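You operate a simulated robot arm through the tools that you are given. There is no shell and no other tool.

The job below is to be done with a simulated robot arm. You get a single attempt, and the scene is never put back.

Task
Fetch bobbin L305 from the grey stand, latch it on the winder, set the steel slide to 5 mm.
Fine: turn the stand to bring it out from under the cover; the other bobbins stay in their seats.

It is judged by the outcome, as a careful person would: the job done as asked, and still so three seconds after it is handed in. It fails if anything else is knocked over, pushed out of place, dropped, spilled or broken. Lids that push on must go on centred and level and be pressed home; caps that screw on are set level and turned clockwise until they are tight.

Robot
A 7-joint arm with a fingered hand, fixed in place. Base frame: the origin is on the floor under the middle of its stand, x ahead of it, y to its left, z up; the work surface is at about z = 0.786. Units: m, rad, N and s.
With the tool pointing down near the work surface it reaches from about 0.28 to 0.7 m from the base axis. Its first joint turns from -2.897 to 2.897 rad. Payload 4 kg.
The tool frame sits at the grasp point between the pads (the TCP): z along the fingers, y along the line on which they close. The tips reach 0.026 m beyond it. The gripper opens to 0.156 m; its body begins 0.073 m behind the TCP. The gripper is a hand of 4 fingers: y runs from the thumb to the fingers, the wrist lies at [0, 0, -0.239] in the tool frame, and closing takes about 1.5 s.
Orientation is told as [roll, pitch, yaw] about the base's x, y, z axes, in that order, counted from this pose: with the fingers straight down and closing along the base's y, the tool's x points along the base's -x, its y along +y and its z along -z.

Tools
- The arm moves only by the tool apply_moves. Its argument "deltas" is a list of rows, each a list of 6 numbers: the turn, a rotation vector about the tool's x, y, z in rad, then the shift along the tool's x, y, z in m. In form: [[wx, wy, wz, tx, ty, tz], ...]. A call has 1 to 20 rows; each row shifts and turns the commanded pose from where the row before left it, along the tool's axes as they then stand. "claw" is the closure, from 0 (fully open) to 1 (shut), set as the call begins (left out, the last holds). Rows are played at 5 a second. More than 0.05 m and 0.15 rad between two rows, or a gripper value outside its range, and nothing of the call is played. Where a pose cannot be reached the arm comes as near as it can. A force on the tool above 90 N (or 10 N above the force at the start of the call, whichever is more), or a blocked arm, ends the call early, and 0.2 s more pass. The fingers move at their own pace (about 0.072 m/s each) and stop on an object; they squeeze with about 22 N. The grip force told is the motor's: it shows also when the fingers shut on nothing. Time passes only in rows, and 0.2 s behind the last, so rows that do not move let the fingers close. It gives the time, the measured TCP pose, the force on the tool (base axes), the opening and the grip force at its end, in the units of the frame above (readings bear some noise), with the torque about the TCP (base axes, N m) and any sound that the robot's microphone picked up, and new pictures: "pictures" is both (left out), scene, wrist or none.
- Cameras (640 x 400 px; columns grow to the right, rows downward): "scene" is fixed at [0.4005, -0.6498, 1.3528]; the picture's right is [0.98, -0.18, 0.00], its down [-0.12, -0.62, -0.77] and it looks along [0.14, 0.76, -0.63] (base axes); focal length 258 px, centre (320, 200). "wrist" rides on the gripper at [0.058, -0.058, -0.091] in the tool frame; the picture's right is [0.71, 0.71, 0.00], its down [-0.53, 0.53, -0.67] and it looks along [-0.47, 0.47, 0.74] (tool axes); focal length 265 px, centre (320, 200). There is no depth. A picture from a camera that has moved, and an enlarged one, comes with that camera's place and axes in the base frame and with its lens.
- finger_targets(finger1, finger2, finger3, thumb_bend): sets how far each is bent, from 0 (flat) to 1 (curled in); at 0.3 the hand is open as for a grip, at 0.7 the pads meet at the TCP. One left out holds its place. A second passes; each finger stops where it meets its share of the squeeze, and holds until it gets a number again. A gripper value or a shape takes the hand back. It gives what a move gives, with no picture; readings hold the bend of each and the force on the fingers (four entries, about 0 where the hand has none), thumb and palm.
- set_grasp(shape): the hand has 4 fingers and takes this shape, open, in about a second: jaw (thumb against the fingers, like two jaws); tri (thumb and two fingers); tip (a fingertip pinch); poke (one finger out to press); point (the index stretched); flat (the hand flat); cup (the hand cupped); fist (a fist). The gripper value then closes the fingers along that shape, each until it touches; the sizes above hold for jaw. It gives what a move gives, with no picture.
- enlarge(camera, box): a new picture of the part [left, top, right, bottom] of that camera's present view, enlarged. It takes no simulated time.
- close_job(): hands the job in; it is judged then, once.

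Nothing tells you positions but the pictures and the camera data. Unless the task says otherwise, let go and move clear before handing in.

The tools are called after ">>>" by a JSON object that holds its "method" and its "body". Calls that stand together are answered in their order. apply_moves: Moves the arm, as the interface text tells. Its arguments: {"type":"object","properties":{"deltas":{"type":"array","items":{"type":"array","items":{"type":"number"}}},"claw":{"type":"number"},"pictures":{"type":"string","enum":["both","scene","wrist","none"]}},"required":["deltas"]} The other tools are called the same way: set_grasp (shape) gives the hand a shape; finger_targets (finger1, finger2, finger3, thumb_bend) moves the fingers one by one; enlarge (camera, box) takes an enlarged picture of a part of a camera's view; close_job () hands the job in.

At the start:

```text
time_s: 0.0
tool_pos: [0.4756, 0.0882, 1.14]
ee_rot: [0.001, 0.0, 0.0]
force: [-0.2, 0.3, -0.4]
ft_torque: [-0.01, 0.04, 0.0]
width: 0.1558
grip_force: 0.1
shape: jaw
bend: [0.3, 0.3, 0.3, 0.3]
finger forces: [0.0, 0.0, 0.0, 0.1, 0.0, 0.0]
```

scene: 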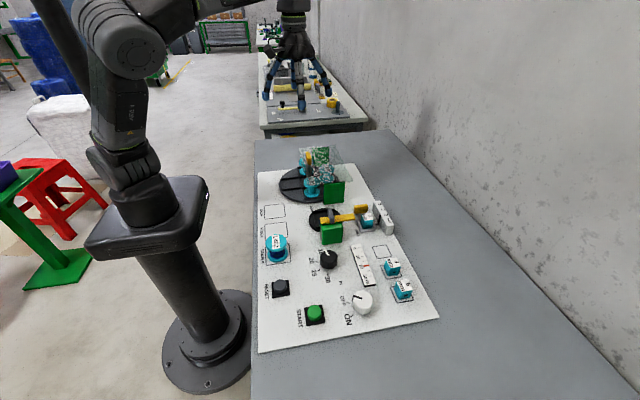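
wrist: 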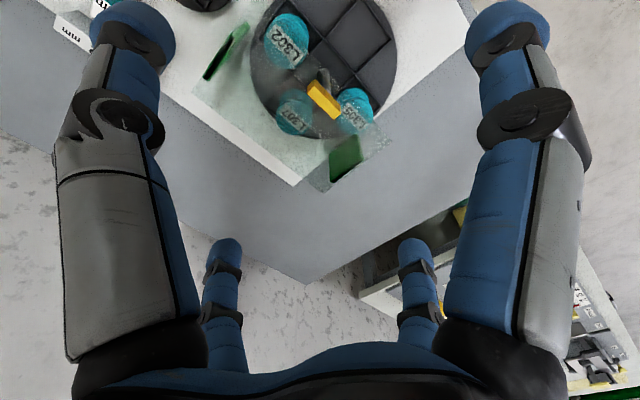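

I see a board with a dark turntable stand carrying teal bobbins under a transparent cover, a winder with a yellow latch, knobs and a slide. I'll enlarge several parts of the views to read the labels and work out positions.

>>> {"method": "enlarge", "body": {"camera": "scene", "box": [260, 140, 360, 210]}}

>>> {"method": "enlarge", "body": {"camera": "scene", "box": [300, 190, 400, 260]}}

>>> {"method": "enlarge", "body": {"camera": "scene", "box": [250, 230, 440, 350]}}

>>> {"method": "enlarge", "body": {"camera": "wrist", "box": [180, 0, 420, 200]}}

```text
5.71 times, centred on (310, 175) of scene
camera zoom: at [0.4005, -0.6498, 1.3528], right [0.98, -0.18, 0.0], down [-0.12, -0.62, -0.77], along [0.14, 0.76, -0.63], focal length 1475 px, centre (377, 343)
```

zoom: 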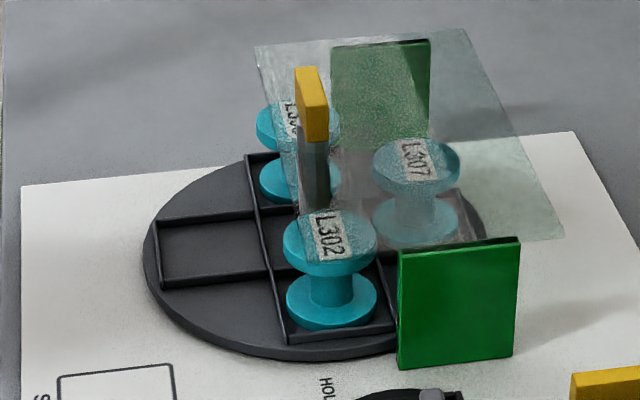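

```text
5.71 times, centred on (350, 225) of scene
camera zoom: at [0.4005, -0.6498, 1.3528], right [0.98, -0.18, 0.0], down [-0.12, -0.62, -0.77], along [0.14, 0.76, -0.63], focal length 1475 px, centre (149, 57)
```

zoom: 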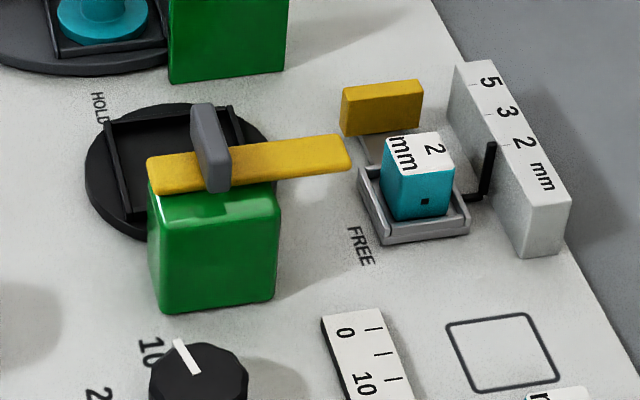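

```text
3.33 times, centred on (345, 290) of scene
camera zoom: at [0.4005, -0.6498, 1.3528], right [0.98, -0.18, 0.0], down [-0.12, -0.62, -0.77], along [0.14, 0.76, -0.63], focal length 860 px, centre (237, -100)
```

zoom: 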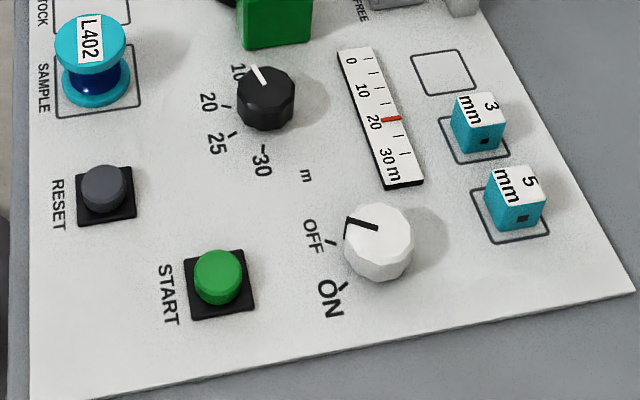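

```text
2.00 times, centred on (300, 100) of wrist
camera zoom: at [0.4171, 0.0302, 1.2304], right [-0.71, 0.71, 0.0], down [0.53, 0.53, 0.67], along [0.47, 0.47, -0.74], focal length 531 px, centre (360, 400)
```

zoom: 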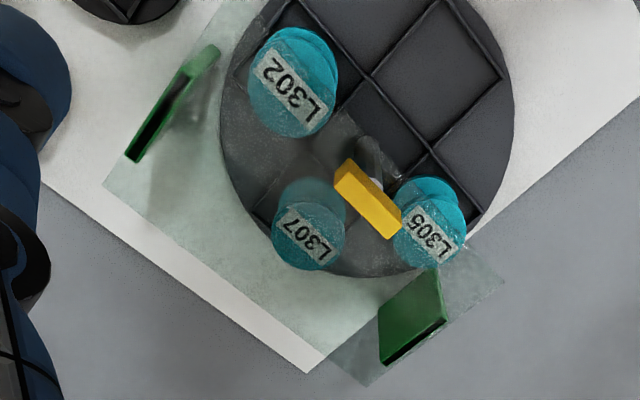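

The turntable appears centred near (0.50, 0.11), with L305 at its far right under the cover. The winder is near (0.52, -0.08) with its lever, and the slide sits by the 5/3/2 scale at its right. I'll move the hand over the winder, staying high, to get a closer look.

>>> {"method": "apply_moves", "body": {"deltas": [[0, 0, 0, -0.004, -0.047, 0.02], [0, 0, 0, -0.004, -0.047, 0.025], [0, 0, 0, -0.004, -0.047, 0.025], [0, 0, 0, -0.004, -0.047, 0.025], [0, 0, 0, 0, 0, 0]]}}

```text
refused: row 1 steps farther than a row can; nothing moved
```

The step was a little too long, so nothing moved. I'll use smaller rows for the same look over the winder.

>>> {"method": "apply_moves", "body": {"deltas": [[0, 0, 0, -0.003, -0.038, 0.02], [0, 0, 0, -0.003, -0.038, 0.02], [0, 0, 0, -0.003, -0.038, 0.02], [0, 0, 0, -0.003, -0.038, 0.02], [0, 0, 0, -0.003, -0.038, 0.02], [0, 0, 0, 0, 0, 0]]}}

```text
time_s: 1.4
tool_pos: [0.4895, -0.1021, 1.0388]
ee_rot: [0.001, 0.001, 0.0]
force: [-0.5, 0.2, -0.3]
ft_torque: [-0.03, -0.02, 0.02]
width: 0.1561
grip_force: 0.1
shape: jaw
bend: [0.3, 0.3, 0.3, 0.3]
finger forces: [0.1, 0.0, 0.0, 0.1, 0.0, 0.1]
camera wrist: at [0.4312, -0.1604, 1.1293], right [-0.71, 0.71, 0.0], down [0.53, 0.53, 0.67], along [0.47, 0.47, -0.74], focal length 265 px, centre (320, 200)
```

scene: 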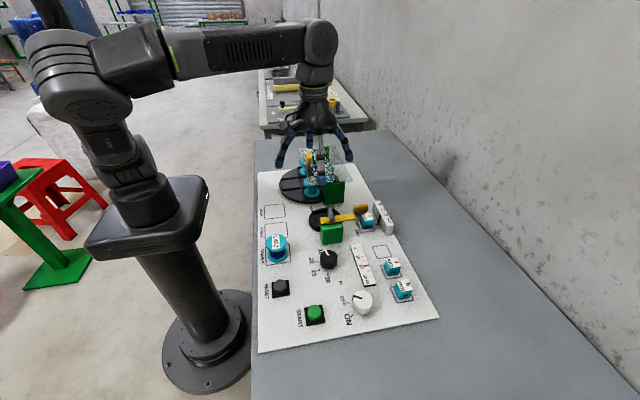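
wrist: 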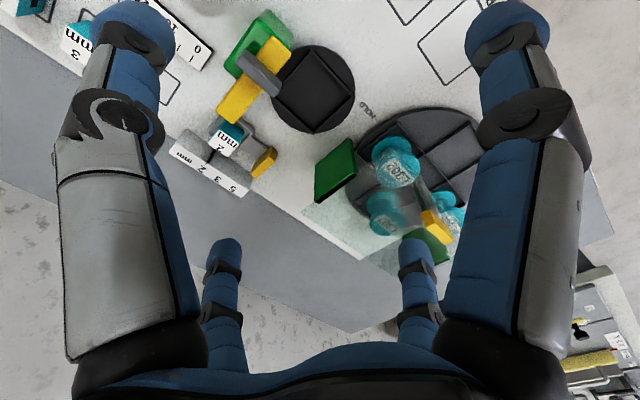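

>>> {"method": "enlarge", "body": {"camera": "wrist", "box": [160, 0, 380, 140]}}

>>> {"method": "enlarge", "body": {"camera": "wrist", "box": [160, 110, 290, 200]}}

>>> {"method": "enlarge", "body": {"camera": "wrist", "box": [300, 90, 490, 270]}}

>>> {"method": "enlarge", "body": {"camera": "scene", "box": [305, 195, 345, 250]}}

```text
2.86 times, centred on (270, 70) of wrist
camera zoom: at [0.4312, -0.1604, 1.1293], right [-0.71, 0.71, 0.0], down [0.53, 0.53, 0.67], along [0.47, 0.47, -0.74], focal length 758 px, centre (463, 571)
```

zoom: 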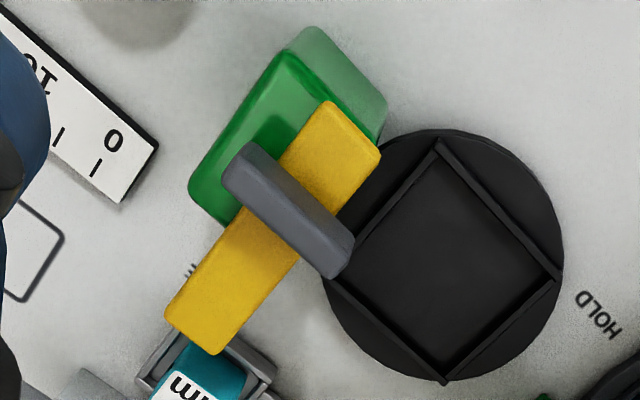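

```text
4.44 times, centred on (225, 155) of wrist
camera zoom: at [0.4312, -0.1604, 1.1293], right [-0.71, 0.71, 0.0], down [0.53, 0.53, 0.67], along [0.47, 0.47, -0.74], focal length 1180 px, centre (742, 400)
```

zoom: 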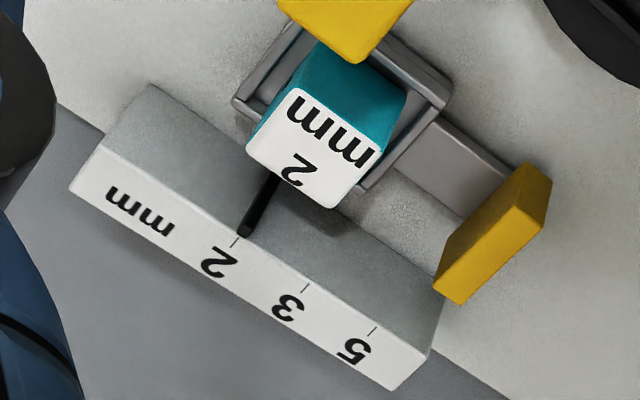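

```text
2.22 times, centred on (395, 180) of wrist
camera zoom: at [0.4312, -0.1604, 1.1293], right [-0.71, 0.71, 0.0], down [0.53, 0.53, 0.67], along [0.47, 0.47, -0.74], focal length 590 px, centre (153, 244)
```

zoom: 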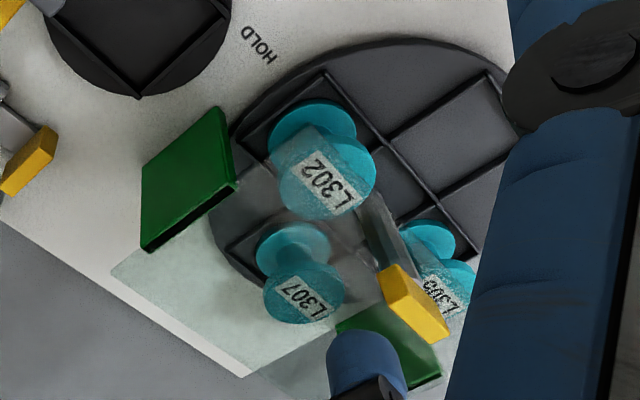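

```text
7.27 times, centred on (325, 222) of scene
camera zoom: at [0.4005, -0.6498, 1.3528], right [0.98, -0.18, 0.0], down [-0.12, -0.62, -0.77], along [0.14, 0.76, -0.63], focal length 1877 px, centre (284, 36)
```

zoom: 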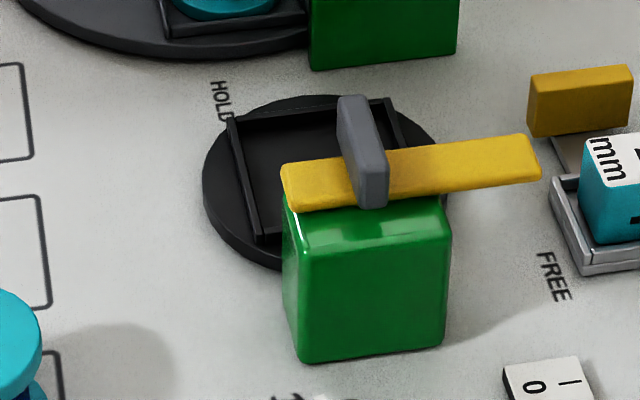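

The lever bar on the green box points to FREE and should swing 90° over the winder seat to HOLD. The slide's pointer sits at "2", and the 5 tick is about 49 mm towards +y. Next I'll look at the turntable's post, flag and cover from closer up.

>>> {"method": "apply_moves", "body": {"deltas": [[0, 0, 0, 0.01, 0.038, 0], [0, 0, 0, 0.01, 0.038, 0], [0, 0, 0, 0.01, 0.038, 0], [0, 0, 0, 0.01, 0.038, 0], [0, 0, 0, 0, 0, 0]]}}

>>> {"method": "enlarge", "body": {"camera": "wrist", "box": [180, 0, 480, 190]}}

>>> {"method": "enlarge", "body": {"camera": "scene", "box": [270, 140, 350, 210]}}

```text
time_s: 2.6
tool_pos: [0.4515, 0.0492, 1.0404]
ee_rot: [0.0, 0.001, 0.001]
force: [0.8, 0.1, 0.5]
ft_torque: [-0.02, 0.0, 0.03]
width: 0.1559
grip_force: 0.1
shape: jaw
bend: [0.3, 0.3, 0.3, 0.3]
finger forces: [0.0, 0.0, 0.0, 0.0, 0.0, 0.0]
camera wrist: at [0.3928, -0.0082, 1.1309], right [-0.71, 0.71, 0.0], down [0.53, 0.53, 0.67], along [0.47, 0.47, -0.74], focal length 265 px, centre (320, 200)
```

scene: 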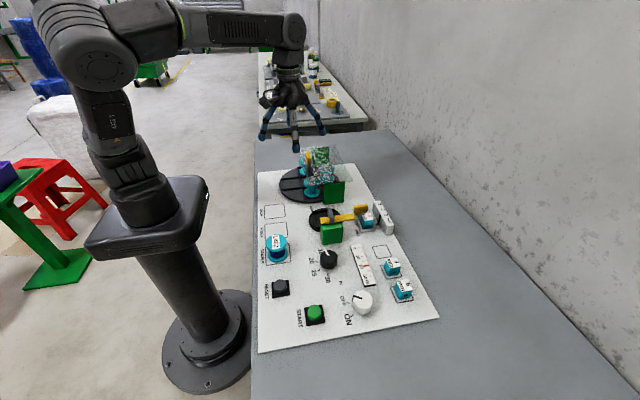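
wrist: 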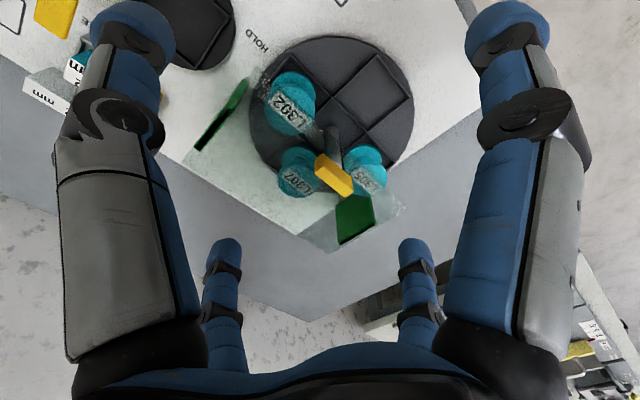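

```text
2.11 times, centred on (330, 95) of wrist
camera zoom: at [0.3928, -0.0082, 1.1309], right [-0.71, 0.71, 0.0], down [0.53, 0.53, 0.67], along [0.47, 0.47, -0.74], focal length 559 px, centre (299, 421)
```

zoom: 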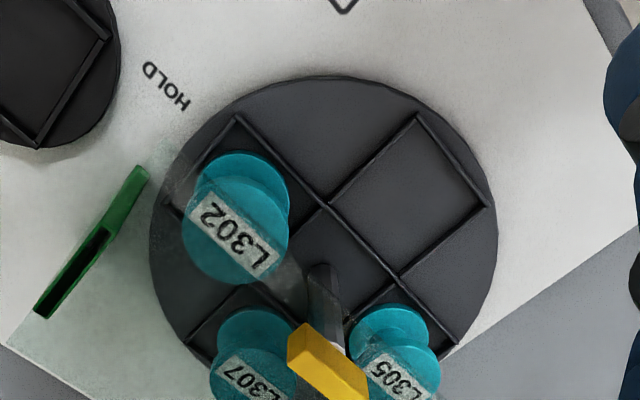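

```text
5.71 times, centred on (310, 175) of scene
camera zoom: at [0.4005, -0.6498, 1.3528], right [0.98, -0.18, 0.0], down [-0.12, -0.62, -0.77], along [0.14, 0.76, -0.63], focal length 1475 px, centre (377, 343)
```

zoom: 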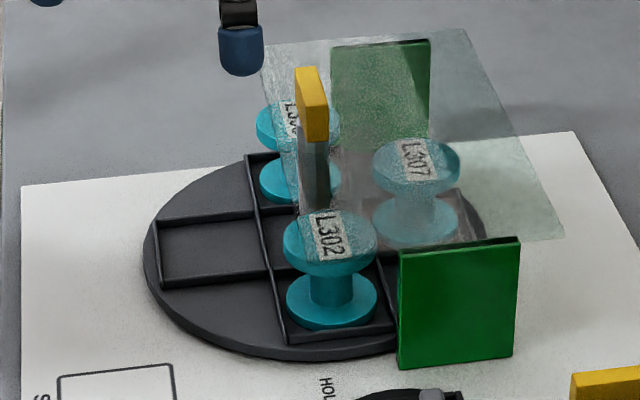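

>>> {"method": "enlarge", "body": {"camera": "wrist", "box": [240, 60, 420, 230]}}

>>> {"method": "enlarge", "body": {"camera": "scene", "box": [298, 142, 338, 184]}}

```text
2.35 times, centred on (330, 145) of wrist
camera zoom: at [0.3928, -0.0082, 1.1309], right [-0.71, 0.71, 0.0], down [0.53, 0.53, 0.67], along [0.47, 0.47, -0.74], focal length 624 px, centre (296, 329)
```

zoom: 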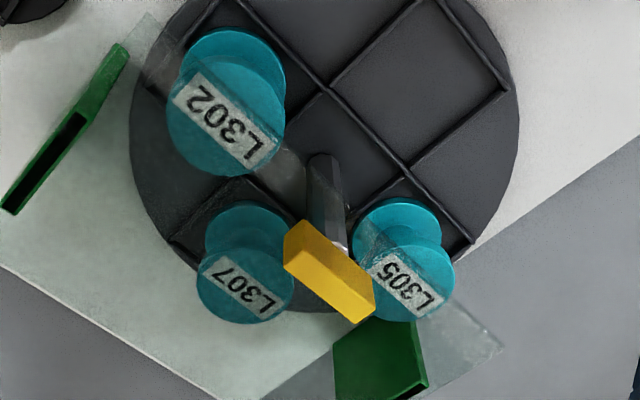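

```text
9.52 times, centred on (318, 163) of scene
camera zoom: at [0.4005, -0.6498, 1.3528], right [0.98, -0.18, 0.0], down [-0.12, -0.62, -0.77], along [0.14, 0.76, -0.63], focal length 2458 px, centre (339, 552)
```

zoom: 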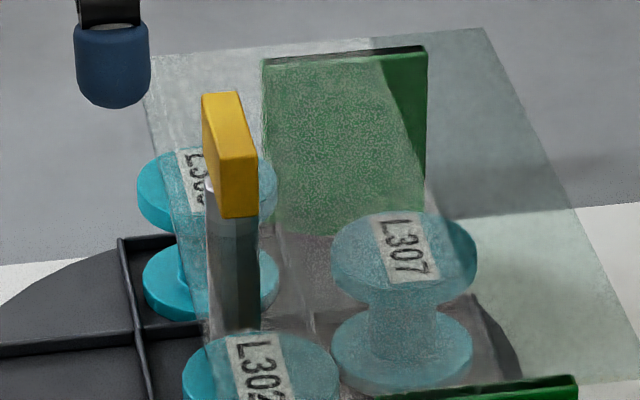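

>>> {"method": "enlarge", "body": {"camera": "wrist", "box": [300, 120, 370, 210]}}

```text
4.44 times, centred on (335, 165) of wrist
camera zoom: at [0.3928, -0.0082, 1.1309], right [-0.71, 0.71, 0.0], down [0.53, 0.53, 0.67], along [0.47, 0.47, -0.74], focal length 1180 px, centre (253, 356)
```

zoom: 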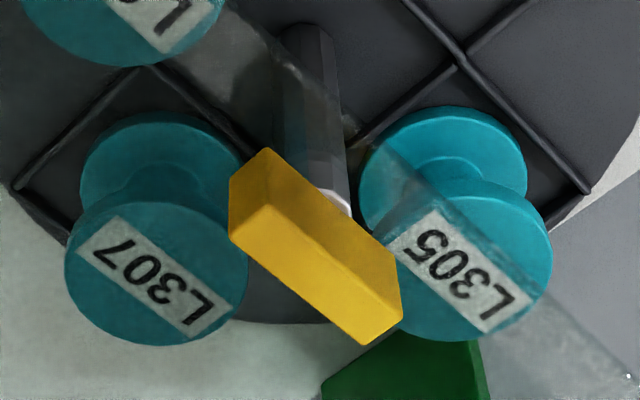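

The turntable axis is near (0.502, 0.121). The flag on its post is about 45 mm long along y with its top at z≈0.916, and the cover sits at z≈0.875 over x>0.48. A 90° counter-clockwise turn (seen from above) brings L305 to about (0.436, 0.121). Before touching anything I'll test the hand shapes in free air.

>>> {"method": "set_grasp", "body": {"shape": "tip"}}

>>> {"method": "apply_moves", "body": {"deltas": [[0, 0, 0, 0, 0, 0]]}}

>>> {"method": "enlarge", "body": {"camera": "scene", "box": [230, 50, 360, 180]}}

>>> {"method": "set_grasp", "body": {"shape": "tri"}}

>>> {"method": "apply_moves", "body": {"deltas": [[0, 0, 0, 0, 0, 0]], "pictures": "wrist"}}

>>> {"method": "enlarge", "body": {"camera": "scene", "box": [230, 50, 360, 180]}}

>>> {"method": "set_grasp", "body": {"shape": "poke"}}

>>> {"method": "apply_moves", "body": {"deltas": [[0, 0, 0, 0, 0, 0]], "pictures": "wrist"}}

>>> {"method": "enlarge", "body": {"camera": "scene", "box": [230, 50, 360, 180]}}

```text
time_s: 3.5
tool_pos: [0.4513, 0.0486, 1.0404]
ee_rot: [0.0, 0.003, -0.001]
force: [0.2, 0.4, -0.2]
ft_torque: [0.02, 0.01, 0.01]
width: 0.1559
grip_force: 0.0
shape: tip
bend: [0.12, 0.3, 0.12, 0.3]
finger forces: [0.0, 0.1, 0.1, 0.0, 0.1, 0.1]
```

```text
time_s: 3.9
tool_pos: [0.4513, 0.0494, 1.0402]
ee_rot: [-0.001, 0.0, 0.0]
force: [-0.3, 0.8, -0.3]
ft_torque: [0.01, -0.02, 0.0]
width: 0.1558
grip_force: 0.1
shape: tip
bend: [0.12, 0.3, 0.12, 0.3]
finger forces: [0.0, 0.1, 0.1, 0.0, 0.0, 0.1]
camera wrist: at [0.393, -0.0086, 1.131], right [-0.71, 0.71, 0.0], down [0.53, 0.53, 0.67], along [0.47, 0.47, -0.74], focal length 265 px, centre (320, 200)
```

scene: 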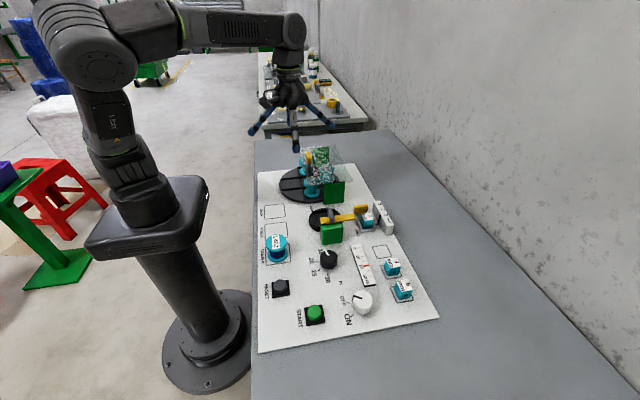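
wrist: 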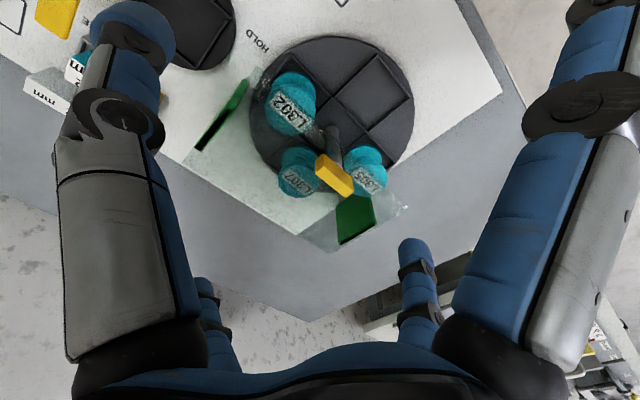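

```text
3.08 times, centred on (295, 115) of scene
camera zoom: at [0.4005, -0.6498, 1.3528], right [0.98, -0.18, 0.0], down [-0.12, -0.62, -0.77], along [0.14, 0.76, -0.63], focal length 794 px, centre (397, 462)
```

zoom: 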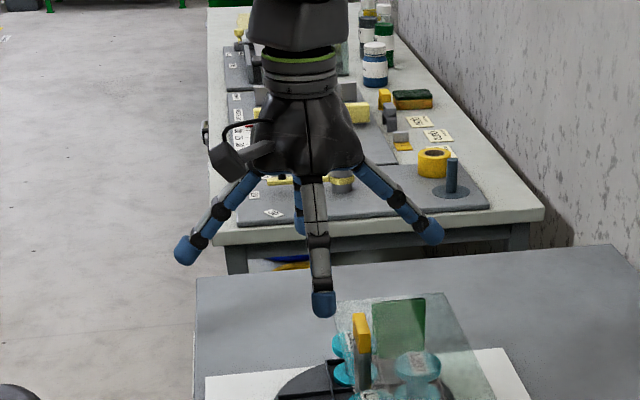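

```text
time_s: 4.8
tool_pos: [0.452, 0.0486, 1.0397]
ee_rot: [-0.001, 0.0, 0.0]
force: [-0.9, 0.4, 0.5]
ft_torque: [-0.01, 0.0, -0.02]
width: 0.1561
grip_force: 0.2
shape: tri
bend: [0.3, 0.3, 0.3, 0.3]
finger forces: [0.1, 0.0, 0.1, 0.1, 0.0, 0.1]
```

```text
time_s: 5.2
tool_pos: [0.4517, 0.0481, 1.0407]
ee_rot: [0.001, 0.0, 0.0]
force: [0.8, 1.0, -0.1]
ft_torque: [-0.01, 0.0, -0.02]
width: 0.1561
grip_force: 0.1
shape: tri
bend: [0.3, 0.3, 0.3, 0.3]
finger forces: [0.0, 0.1, 0.0, 0.0, 0.0, 0.1]
camera wrist: at [0.393, -0.0086, 1.131], right [-0.71, 0.71, 0.0], down [0.53, 0.53, 0.67], along [0.47, 0.47, -0.74], focal length 265 px, centre (320, 200)
```

wrist: 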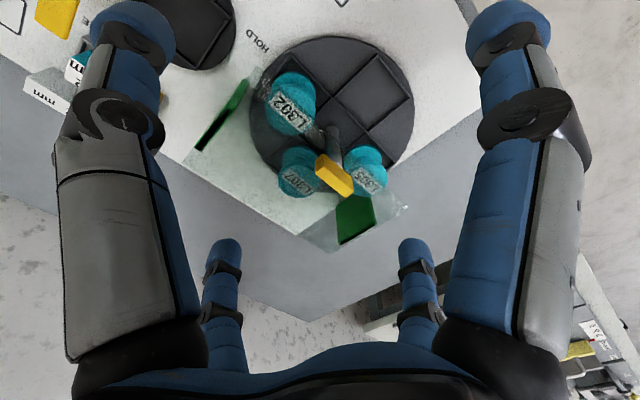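

```text
3.08 times, centred on (295, 115) of scene
camera zoom: at [0.4005, -0.6498, 1.3528], right [0.98, -0.18, 0.0], down [-0.12, -0.62, -0.77], along [0.14, 0.76, -0.63], focal length 794 px, centre (397, 462)
```

zoom: 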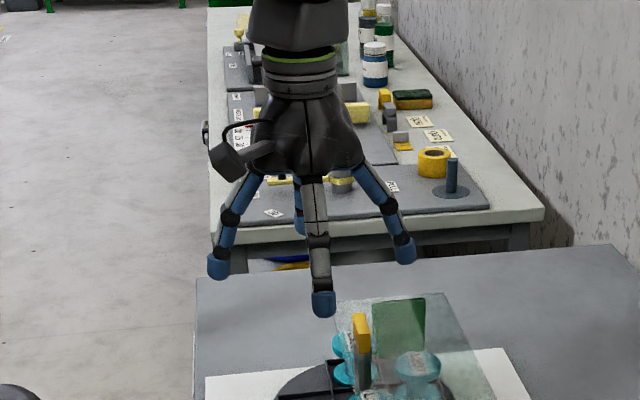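

```text
time_s: 6.1
tool_pos: [0.4511, 0.0496, 1.0394]
ee_rot: [0.001, 0.0, 0.0]
force: [-0.4, -0.3, 0.3]
ft_torque: [-0.01, 0.0, 0.05]
width: 0.0
grip_force: 0.1
shape: poke
bend: [1.0, 1.0, 1.0, 0.91]
finger forces: [0.0, 0.0, 0.0, 0.0, 0.0, 0.0]
```

```text
time_s: 6.5
tool_pos: [0.4507, 0.0501, 1.0401]
ee_rot: [-0.001, -0.001, 0.0]
force: [-0.1, -0.2, 0.0]
ft_torque: [0.01, 0.04, 0.0]
width: 0.0
grip_force: 0.1
shape: poke
bend: [1.0, 1.0, 1.0, 0.91]
finger forces: [0.0, 0.0, 0.0, 0.0, 0.0, 0.0]
camera wrist: at [0.393, -0.0086, 1.131], right [-0.71, 0.71, 0.0], down [0.53, 0.53, 0.67], along [0.47, 0.47, -0.74], focal length 265 px, centre (320, 200)
```

wrist: 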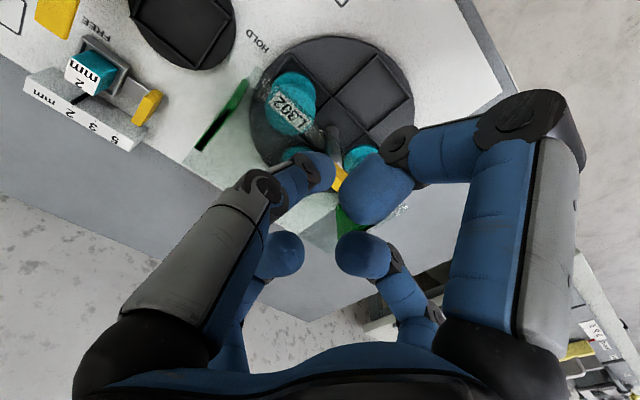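

```text
3.08 times, centred on (295, 115) of scene
camera zoom: at [0.4005, -0.6498, 1.3528], right [0.98, -0.18, 0.0], down [-0.12, -0.62, -0.77], along [0.14, 0.76, -0.63], focal length 794 px, centre (397, 462)
```

zoom: 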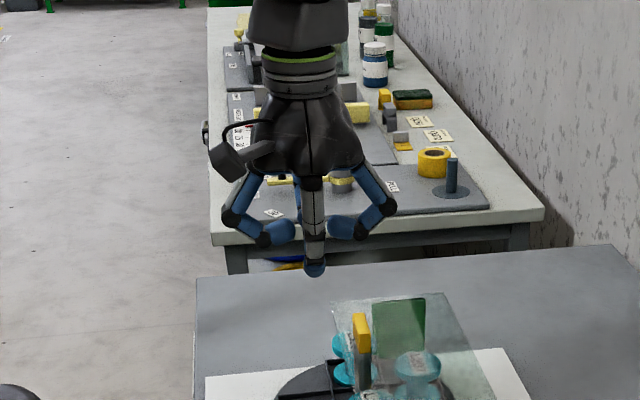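

Tip shape spreads fingers 1 and 3 (±x) and pinches with thumb and finger 2 (±y), which may suit the spot beside the cover. I'll check how flat the idle fingers can go and how the pinch looks when partly closed, still in free air.

>>> {"method": "set_grasp", "body": {"shape": "tip"}}

>>> {"method": "finger_targets", "body": {"finger1": 0.0, "finger2": 0.5, "finger3": 0.0, "thumb_bend": 0.5}}

>>> {"method": "apply_moves", "body": {"deltas": [[0, 0, 0, 0, 0, 0]]}}

>>> {"method": "enlarge", "body": {"camera": "scene", "box": [230, 50, 360, 180]}}

```text
time_s: 7.4
tool_pos: [0.4518, 0.0485, 1.0398]
ee_rot: [-0.001, 0.0, -0.001]
force: [-0.1, 0.6, 0.0]
ft_torque: [-0.02, 0.0, -0.03]
width: 0.1558
grip_force: 0.0
shape: tip
bend: [0.12, 0.3, 0.12, 0.3]
finger forces: [0.0, 0.0, 0.1, 0.0, 0.0, 0.0]
```

```text
time_s: 8.4
tool_pos: [0.4504, 0.0487, 1.039]
ee_rot: [0.001, 0.001, 0.001]
force: [0.0, -0.5, 0.1]
ft_torque: [0.01, 0.0, 0.0]
width: 0.1121
grip_force: 0.0
shape: fingers
bend: [0.01, 0.5, 0.01, 0.5]
finger forces: [0.0, 0.1, 0.1, 0.0, 0.0, 0.1]
```

```text
time_s: 8.8
tool_pos: [0.4524, 0.0495, 1.0403]
ee_rot: [0.0, 0.002, -0.001]
force: [0.6, 0.7, -0.1]
ft_torque: [0.0, 0.01, 0.02]
width: 0.112
grip_force: 0.0
shape: fingers
bend: [0.01, 0.5, 0.01, 0.5]
finger forces: [0.1, 0.0, 0.0, 0.0, 0.0, 0.0]
camera wrist: at [0.393, -0.0086, 1.131], right [-0.71, 0.71, 0.0], down [0.53, 0.53, 0.67], along [0.47, 0.47, -0.74], focal length 265 px, centre (320, 200)
```

scene: 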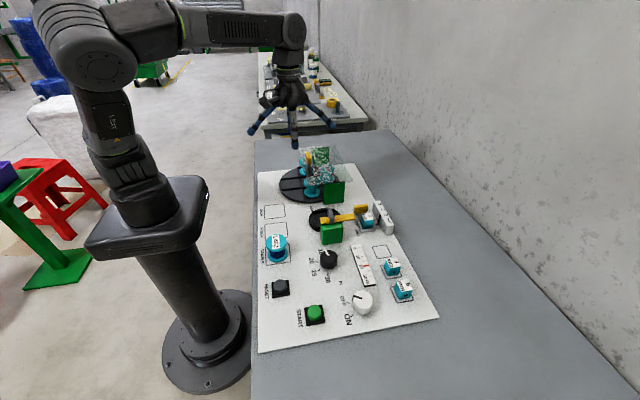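
wrist: 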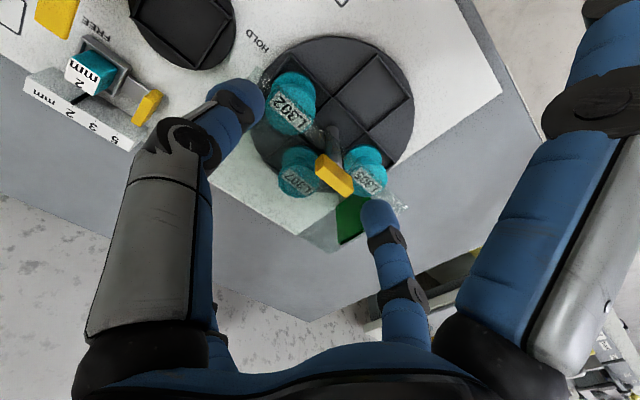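

```text
3.08 times, centred on (295, 115) of scene
camera zoom: at [0.4005, -0.6498, 1.3528], right [0.98, -0.18, 0.0], down [-0.12, -0.62, -0.77], along [0.14, 0.76, -0.63], focal length 794 px, centre (397, 462)
```

zoom: 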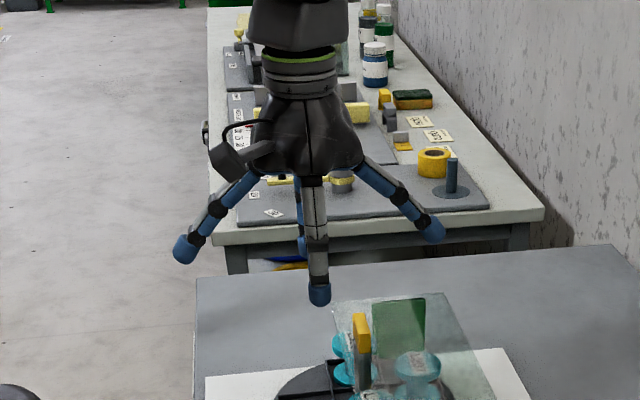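

Bend 0 leaves the idle fingers straight and splayed, so the bobbin pick beside the cover will need a tilted thumb–finger 2 pinch. First comes the turntable. I'll go back to jaw shape and move above the flag at about (0.502, 0.1225), staying well above it.

>>> {"method": "set_grasp", "body": {"shape": "jaw"}}

>>> {"method": "apply_moves", "body": {"deltas": [[0, 0, 0, -0.0167, 0.0245, 0.005], [0, 0, 0, -0.0167, 0.0245, 0.005], [0, 0, 0, -0.0167, 0.0245, 0.005], [0, 0, 0, 0, 0, 0.02], [0, 0, 0, 0, 0, 0]]}}

>>> {"method": "enlarge", "body": {"camera": "wrist", "box": [220, 60, 420, 230]}}

>>> {"method": "enlarge", "body": {"camera": "scene", "box": [270, 100, 370, 200]}}

```text
time_s: 9.7
tool_pos: [0.4509, 0.0492, 1.0405]
ee_rot: [0.002, 0.001, -0.001]
force: [0.0, -0.6, -0.1]
ft_torque: [0.02, 0.0, 0.0]
width: 0.156
grip_force: 0.1
shape: jaw
bend: [0.3, 0.3, 0.3, 0.3]
finger forces: [0.0, 0.0, 0.0, 0.1, 0.0, 0.0]
```

```text
time_s: 10.9
tool_pos: [0.5015, 0.1229, 1.0087]
ee_rot: [0.001, -0.002, -0.001]
force: [0.1, 1.1, -0.3]
ft_torque: [0.0, -0.01, -0.01]
width: 0.1561
grip_force: 0.0
shape: jaw
bend: [0.3, 0.3, 0.3, 0.3]
finger forces: [0.0, 0.1, 0.0, 0.0, 0.1, 0.1]
camera wrist: at [0.4422, 0.0643, 1.1001], right [-0.71, 0.71, 0.0], down [0.53, 0.53, 0.67], along [0.47, 0.47, -0.74], focal length 265 px, centre (320, 200)
```

scene: 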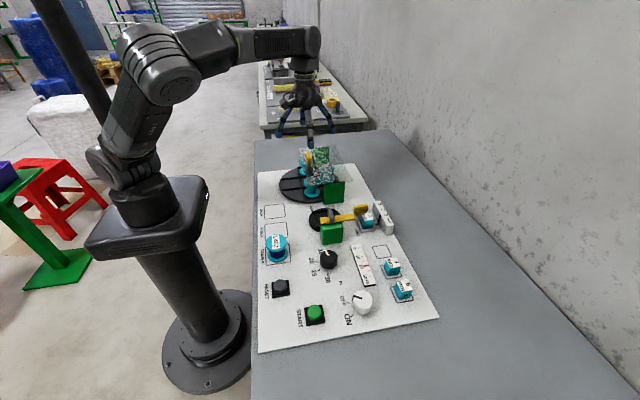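
wrist: 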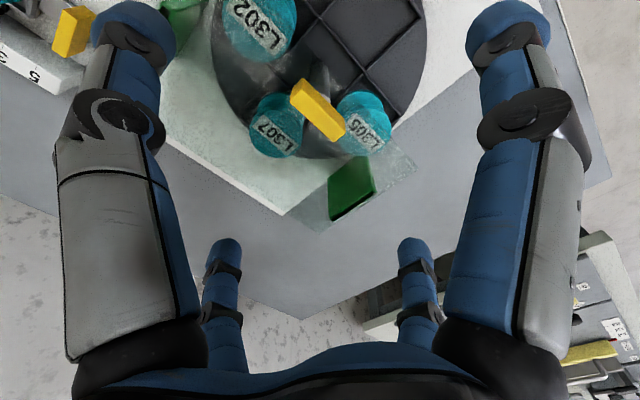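

```text
2.35 times, centred on (320, 145) of wrist
camera zoom: at [0.4422, 0.0643, 1.1001], right [-0.71, 0.71, 0.0], down [0.53, 0.53, 0.67], along [0.47, 0.47, -0.74], focal length 624 px, centre (320, 329)
```

zoom: 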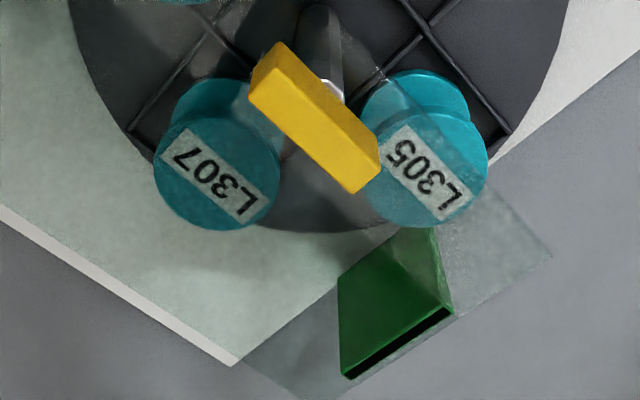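

```text
4.00 times, centred on (320, 150) of scene
camera zoom: at [0.4005, -0.6498, 1.3528], right [0.98, -0.18, 0.0], down [-0.12, -0.62, -0.77], along [0.14, 0.76, -0.63], focal length 1032 px, centre (320, 400)
```

zoom: 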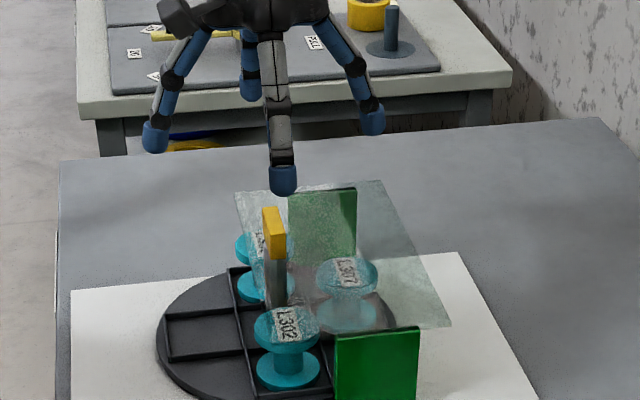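

The flag's top centre is at about (0.501, 0.122), directly under the hand. I'll lower so the fingertips stay just above the cover (TCP z≈0.909), then close gently round the flag.

>>> {"method": "apply_moves", "body": {"deltas": [[0, 0, 0, 0, -0.0005, 0.035], [0, 0, 0, 0, -0.0005, 0.035], [0, 0, 0, 0, 0, 0.02], [0, 0, 0, 0, 0, 0]]}}

>>> {"method": "enlarge", "body": {"camera": "scene", "box": [270, 120, 370, 200]}}

```text
time_s: 11.9
tool_pos: [0.4992, 0.1238, 0.9146]
ee_rot: [0.001, -0.001, 0.0]
force: [-0.1, -0.2, -0.7]
ft_torque: [0.01, 0.02, 0.0]
width: 0.156
grip_force: 0.0
shape: jaw
bend: [0.3, 0.3, 0.3, 0.3]
finger forces: [0.0, 0.0, 0.1, 0.0, 0.0, 0.1]
camera wrist: at [0.4411, 0.0647, 1.0056], right [-0.71, 0.71, 0.0], down [0.53, 0.53, 0.67], along [0.47, 0.47, -0.74], focal length 265 px, centre (320, 200)
```

scene: 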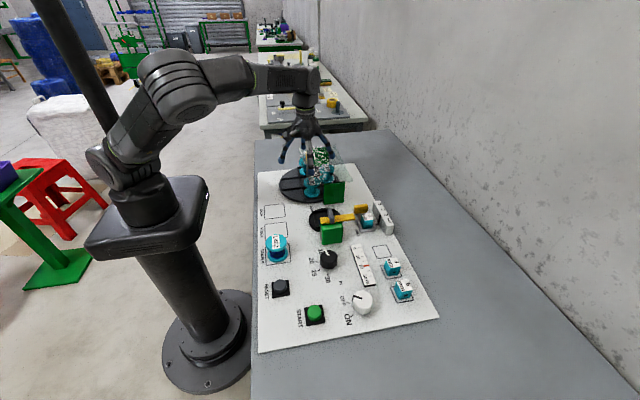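
wrist: 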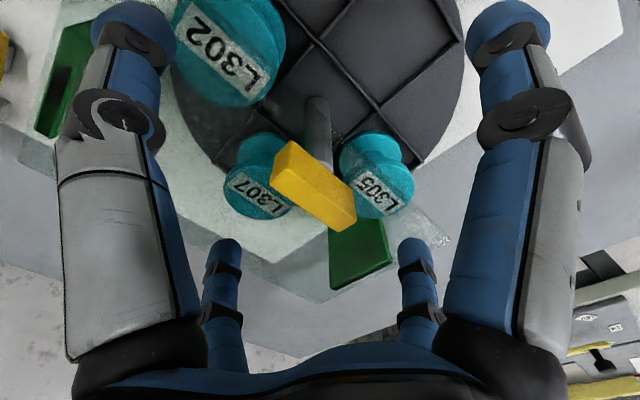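

```text
5.00 times, centred on (320, 160) of scene
camera zoom: at [0.4005, -0.6498, 1.3528], right [0.98, -0.18, 0.0], down [-0.12, -0.62, -0.77], along [0.14, 0.76, -0.63], focal length 1290 px, centre (320, 400)
```

zoom: 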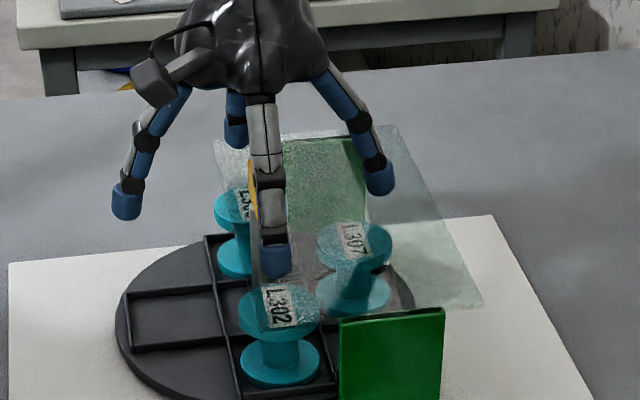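

>>> {"method": "enlarge", "body": {"camera": "wrist", "box": [240, 110, 400, 260]}}

```text
2.67 times, centred on (320, 185) of wrist
camera zoom: at [0.4411, 0.0647, 1.0056], right [-0.71, 0.71, 0.0], down [0.53, 0.53, 0.67], along [0.47, 0.47, -0.74], focal length 708 px, centre (320, 240)
```

zoom: 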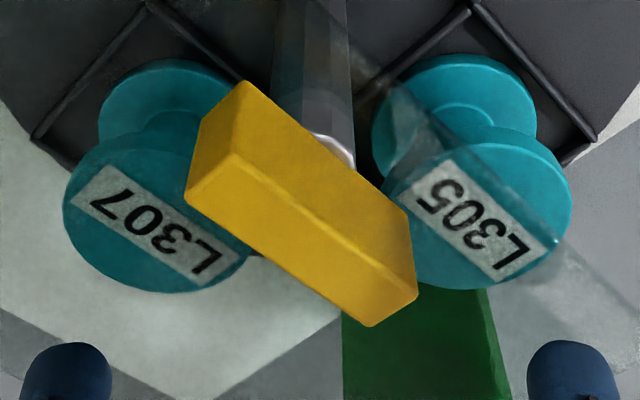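

The flag centre measures (0.501, 0.122). I'll trim to that, drop a further 6 mm and close the fingers on it.

>>> {"method": "apply_moves", "body": {"deltas": [[0, 0, 0, -0.001, -0.0005, 0.006], [0, 0, 0, 0, 0, 0]], "pictures": "none"}}

>>> {"method": "apply_moves", "body": {"deltas": [[0, 0, 0, 0, 0, 0], [0, 0, 0, 0, 0, 0], [0, 0, 0, 0, 0, 0], [0, 0, 0, 0, 0, 0], [0, 0, 0, 0, 0, 0], [0, 0, 0, 0, 0, 0], [0, 0, 0, 0, 0, 0], [0, 0, 0, 0, 0, 0]], "claw": 1.0}}

>>> {"method": "enlarge", "body": {"camera": "scene", "box": [270, 120, 370, 200]}}

>>> {"method": "enlarge", "body": {"camera": "wrist", "box": [200, 80, 440, 280]}}

```text
time_s: 12.5
tool_pos: [0.5026, 0.1223, 0.9079]
ee_rot: [0.0, 0.0, 0.001]
force: [-0.3, -1.0, -0.4]
ft_torque: [0.03, 0.0, 0.02]
width: 0.1561
grip_force: 0.1
shape: jaw
bend: [0.3, 0.3, 0.3, 0.3]
finger forces: [0.0, 0.1, 0.1, 0.0, 0.0, 0.1]
```

```text
time_s: 14.3
tool_pos: [0.4998, 0.1224, 0.9079]
ee_rot: [0.0, -0.001, 0.0]
force: [-0.4, -0.1, 4.3]
ft_torque: [-0.06, -0.02, -0.03]
width: 0.0308
grip_force: 21.7
shape: jaw
bend: [0.72, 0.79, 0.75, 0.7]
finger forces: [22.9, 18.9, 21.8, 0.0, 19.2, 0.0]
camera wrist: at [0.4429, 0.0647, 0.9994], right [-0.71, 0.71, 0.0], down [0.53, 0.53, 0.67], along [0.47, 0.47, -0.74], focal length 265 px, centre (320, 200)
```

scene: 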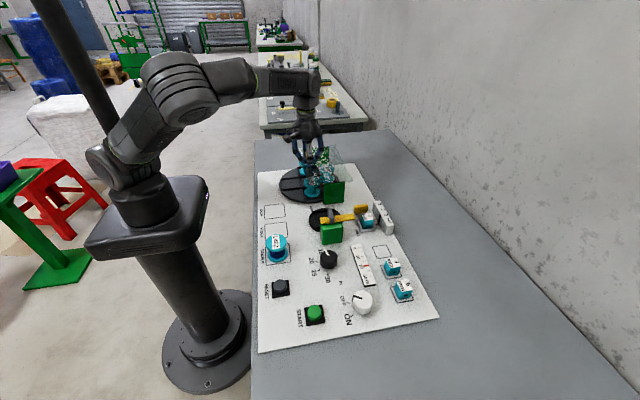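
wrist: 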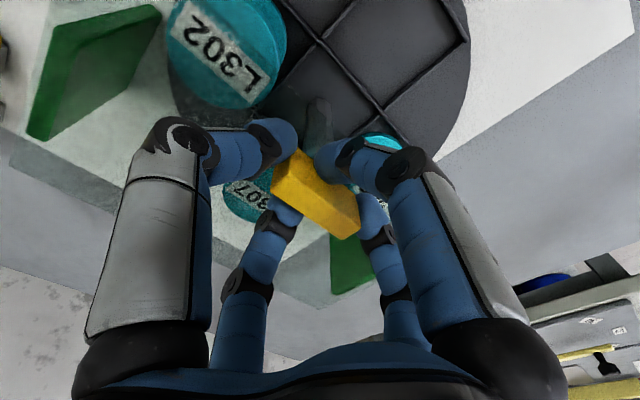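

```text
5.00 times, centred on (320, 160) of scene
camera zoom: at [0.4005, -0.6498, 1.3528], right [0.98, -0.18, 0.0], down [-0.12, -0.62, -0.77], along [0.14, 0.76, -0.63], focal length 1290 px, centre (320, 400)
```

zoom: 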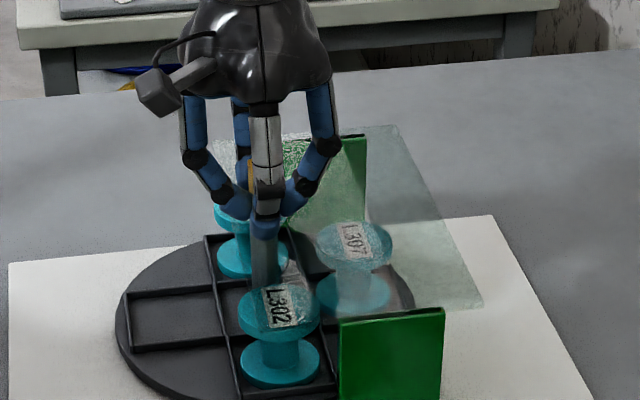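

```text
2.00 times, centred on (320, 180) of wrist
camera zoom: at [0.4429, 0.0647, 0.9994], right [-0.71, 0.71, 0.0], down [0.53, 0.53, 0.67], along [0.47, 0.47, -0.74], focal length 531 px, centre (320, 240)
```

zoom: 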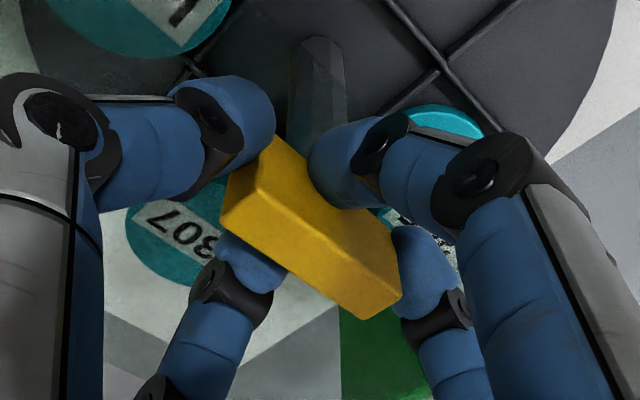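

All four fingers hold the flag with about 20 N each. I'll begin turning the stand counter-clockwise (seen from above) with a small first turn and check that it follows.

>>> {"method": "apply_moves", "body": {"deltas": [[0, 0, -0.06, 0, 0, 0], [0, 0, -0.1, 0, 0, 0], [0, 0, -0.1, 0, 0, 0], [0, 0, 0, 0, 0, 0]]}}

>>> {"method": "enlarge", "body": {"camera": "scene", "box": [270, 120, 370, 200]}}

```text
time_s: 15.3
tool_pos: [0.5022, 0.1224, 0.9088]
ee_rot: [0.0, -0.002, 0.26]
force: [2.6, -3.8, 12.5]
ft_torque: [-0.1, -0.14, -0.06]
width: 0.0309
grip_force: 22.2
shape: jaw
bend: [0.72, 0.79, 0.75, 0.7]
finger forces: [24.9, 18.9, 26.1, 0.0, 21.3, 0.0]
camera wrist: at [0.4602, 0.0511, 0.9993], right [-0.87, 0.5, 0.0], down [0.37, 0.64, 0.67], along [0.34, 0.58, -0.74], focal length 265 px, centre (320, 200)
```

scene: 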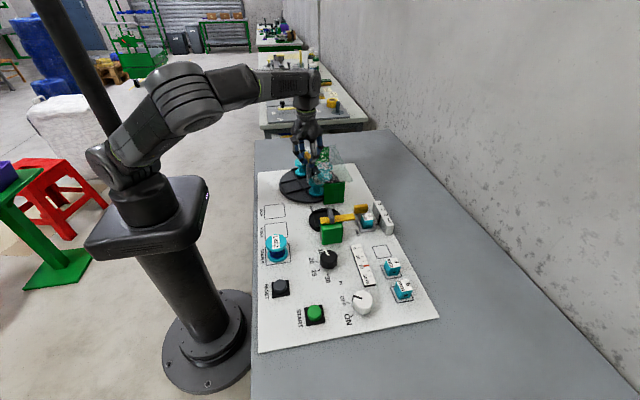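
wrist: 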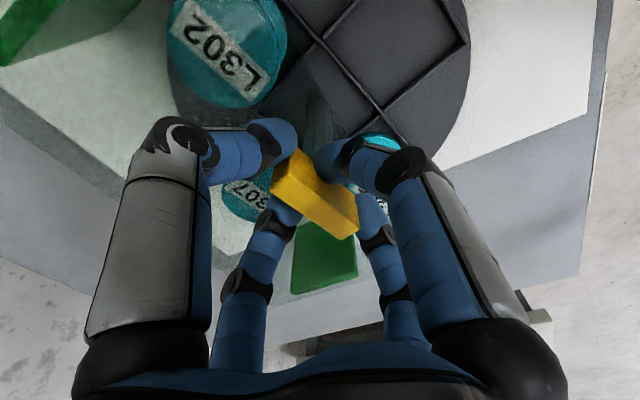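

```text
5.00 times, centred on (320, 160) of scene
camera zoom: at [0.4005, -0.6498, 1.3528], right [0.98, -0.18, 0.0], down [-0.12, -0.62, -0.77], along [0.14, 0.76, -0.63], focal length 1290 px, centre (320, 400)
```

zoom: 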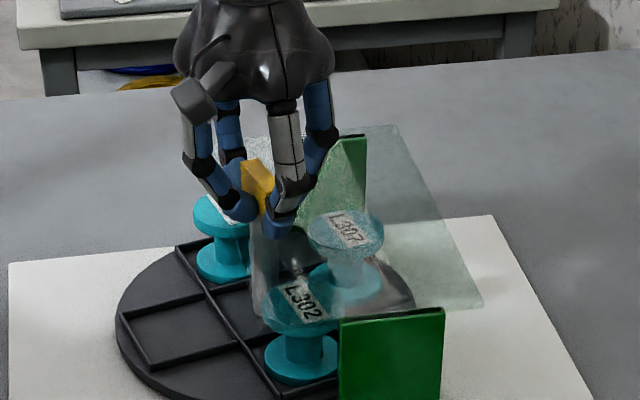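

The stand follows the hand cleanly. I'll continue the turn, watching the forces.

>>> {"method": "apply_moves", "body": {"deltas": [[0, 0, -0.12, 0, 0, 0], [0, 0, -0.12, 0, 0, 0], [0, 0, -0.12, 0, 0, 0], [0, 0, -0.12, 0, 0, 0], [0, 0, 0, 0, 0, 0]], "pictures": "scene"}}

>>> {"method": "enlarge", "body": {"camera": "scene", "box": [270, 120, 370, 200]}}

```text
time_s: 16.5
tool_pos: [0.5025, 0.1221, 0.9079]
ee_rot: [-0.001, -0.003, 0.742]
force: [15.7, -2.6, 13.8]
ft_torque: [0.02, -0.6, -0.05]
width: 0.0307
grip_force: 21.8
shape: jaw
bend: [0.72, 0.79, 0.75, 0.7]
finger forces: [19.0, 17.5, 32.9, 0.1, 25.5, 0.1]
```

scene: 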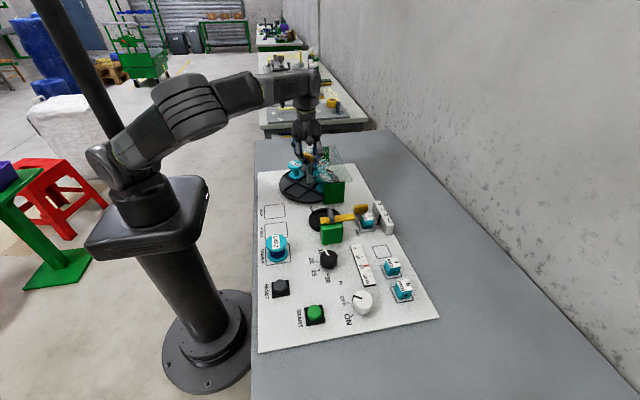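

```text
5.00 times, centred on (320, 160) of scene
camera zoom: at [0.4005, -0.6498, 1.3528], right [0.98, -0.18, 0.0], down [-0.12, -0.62, -0.77], along [0.14, 0.76, -0.63], focal length 1290 px, centre (320, 400)
```

zoom: 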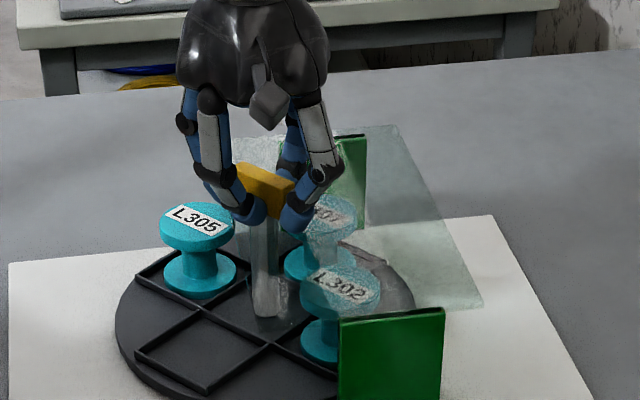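

L305 is coming out. A small side force (~16 N along x) shows the grip is slightly off the stand's axis, so I'll ease the hand about 1 mm toward +x while continuing the turn.

>>> {"method": "apply_moves", "body": {"deltas": [[0, 0, 0, -0.0008, -0.0007, -0.0005], [0, 0, 0, 0, 0, 0]], "pictures": "none"}}

>>> {"method": "apply_moves", "body": {"deltas": [[0, 0, -0.12, -0.0003, -0.0003, 0], [0, 0, -0.12, -0.0002, -0.0003, 0], [0, 0, -0.12, 0, 0, 0], [0, 0, 0, 0, 0, 0]], "pictures": "none"}}

```text
time_s: 17.1
tool_pos: [0.5029, 0.1218, 0.9082]
ee_rot: [-0.002, 0.0, 0.74]
force: [10.1, -0.8, 13.5]
ft_torque: [0.06, -0.48, -0.08]
width: 0.0306
grip_force: 22.1
shape: jaw
bend: [0.72, 0.79, 0.75, 0.7]
finger forces: [20.7, 19.5, 31.3, 0.1, 23.1, 0.1]
```

```text
time_s: 18.1
tool_pos: [0.5045, 0.1211, 0.9082]
ee_rot: [0.0, 0.001, 1.101]
force: [7.5, 0.0, 2.0]
ft_torque: [0.0, -0.34, -0.01]
width: 0.0308
grip_force: 21.3
shape: jaw
bend: [0.72, 0.79, 0.75, 0.7]
finger forces: [19.4, 19.2, 25.5, 0.0, 23.0, 0.0]
```

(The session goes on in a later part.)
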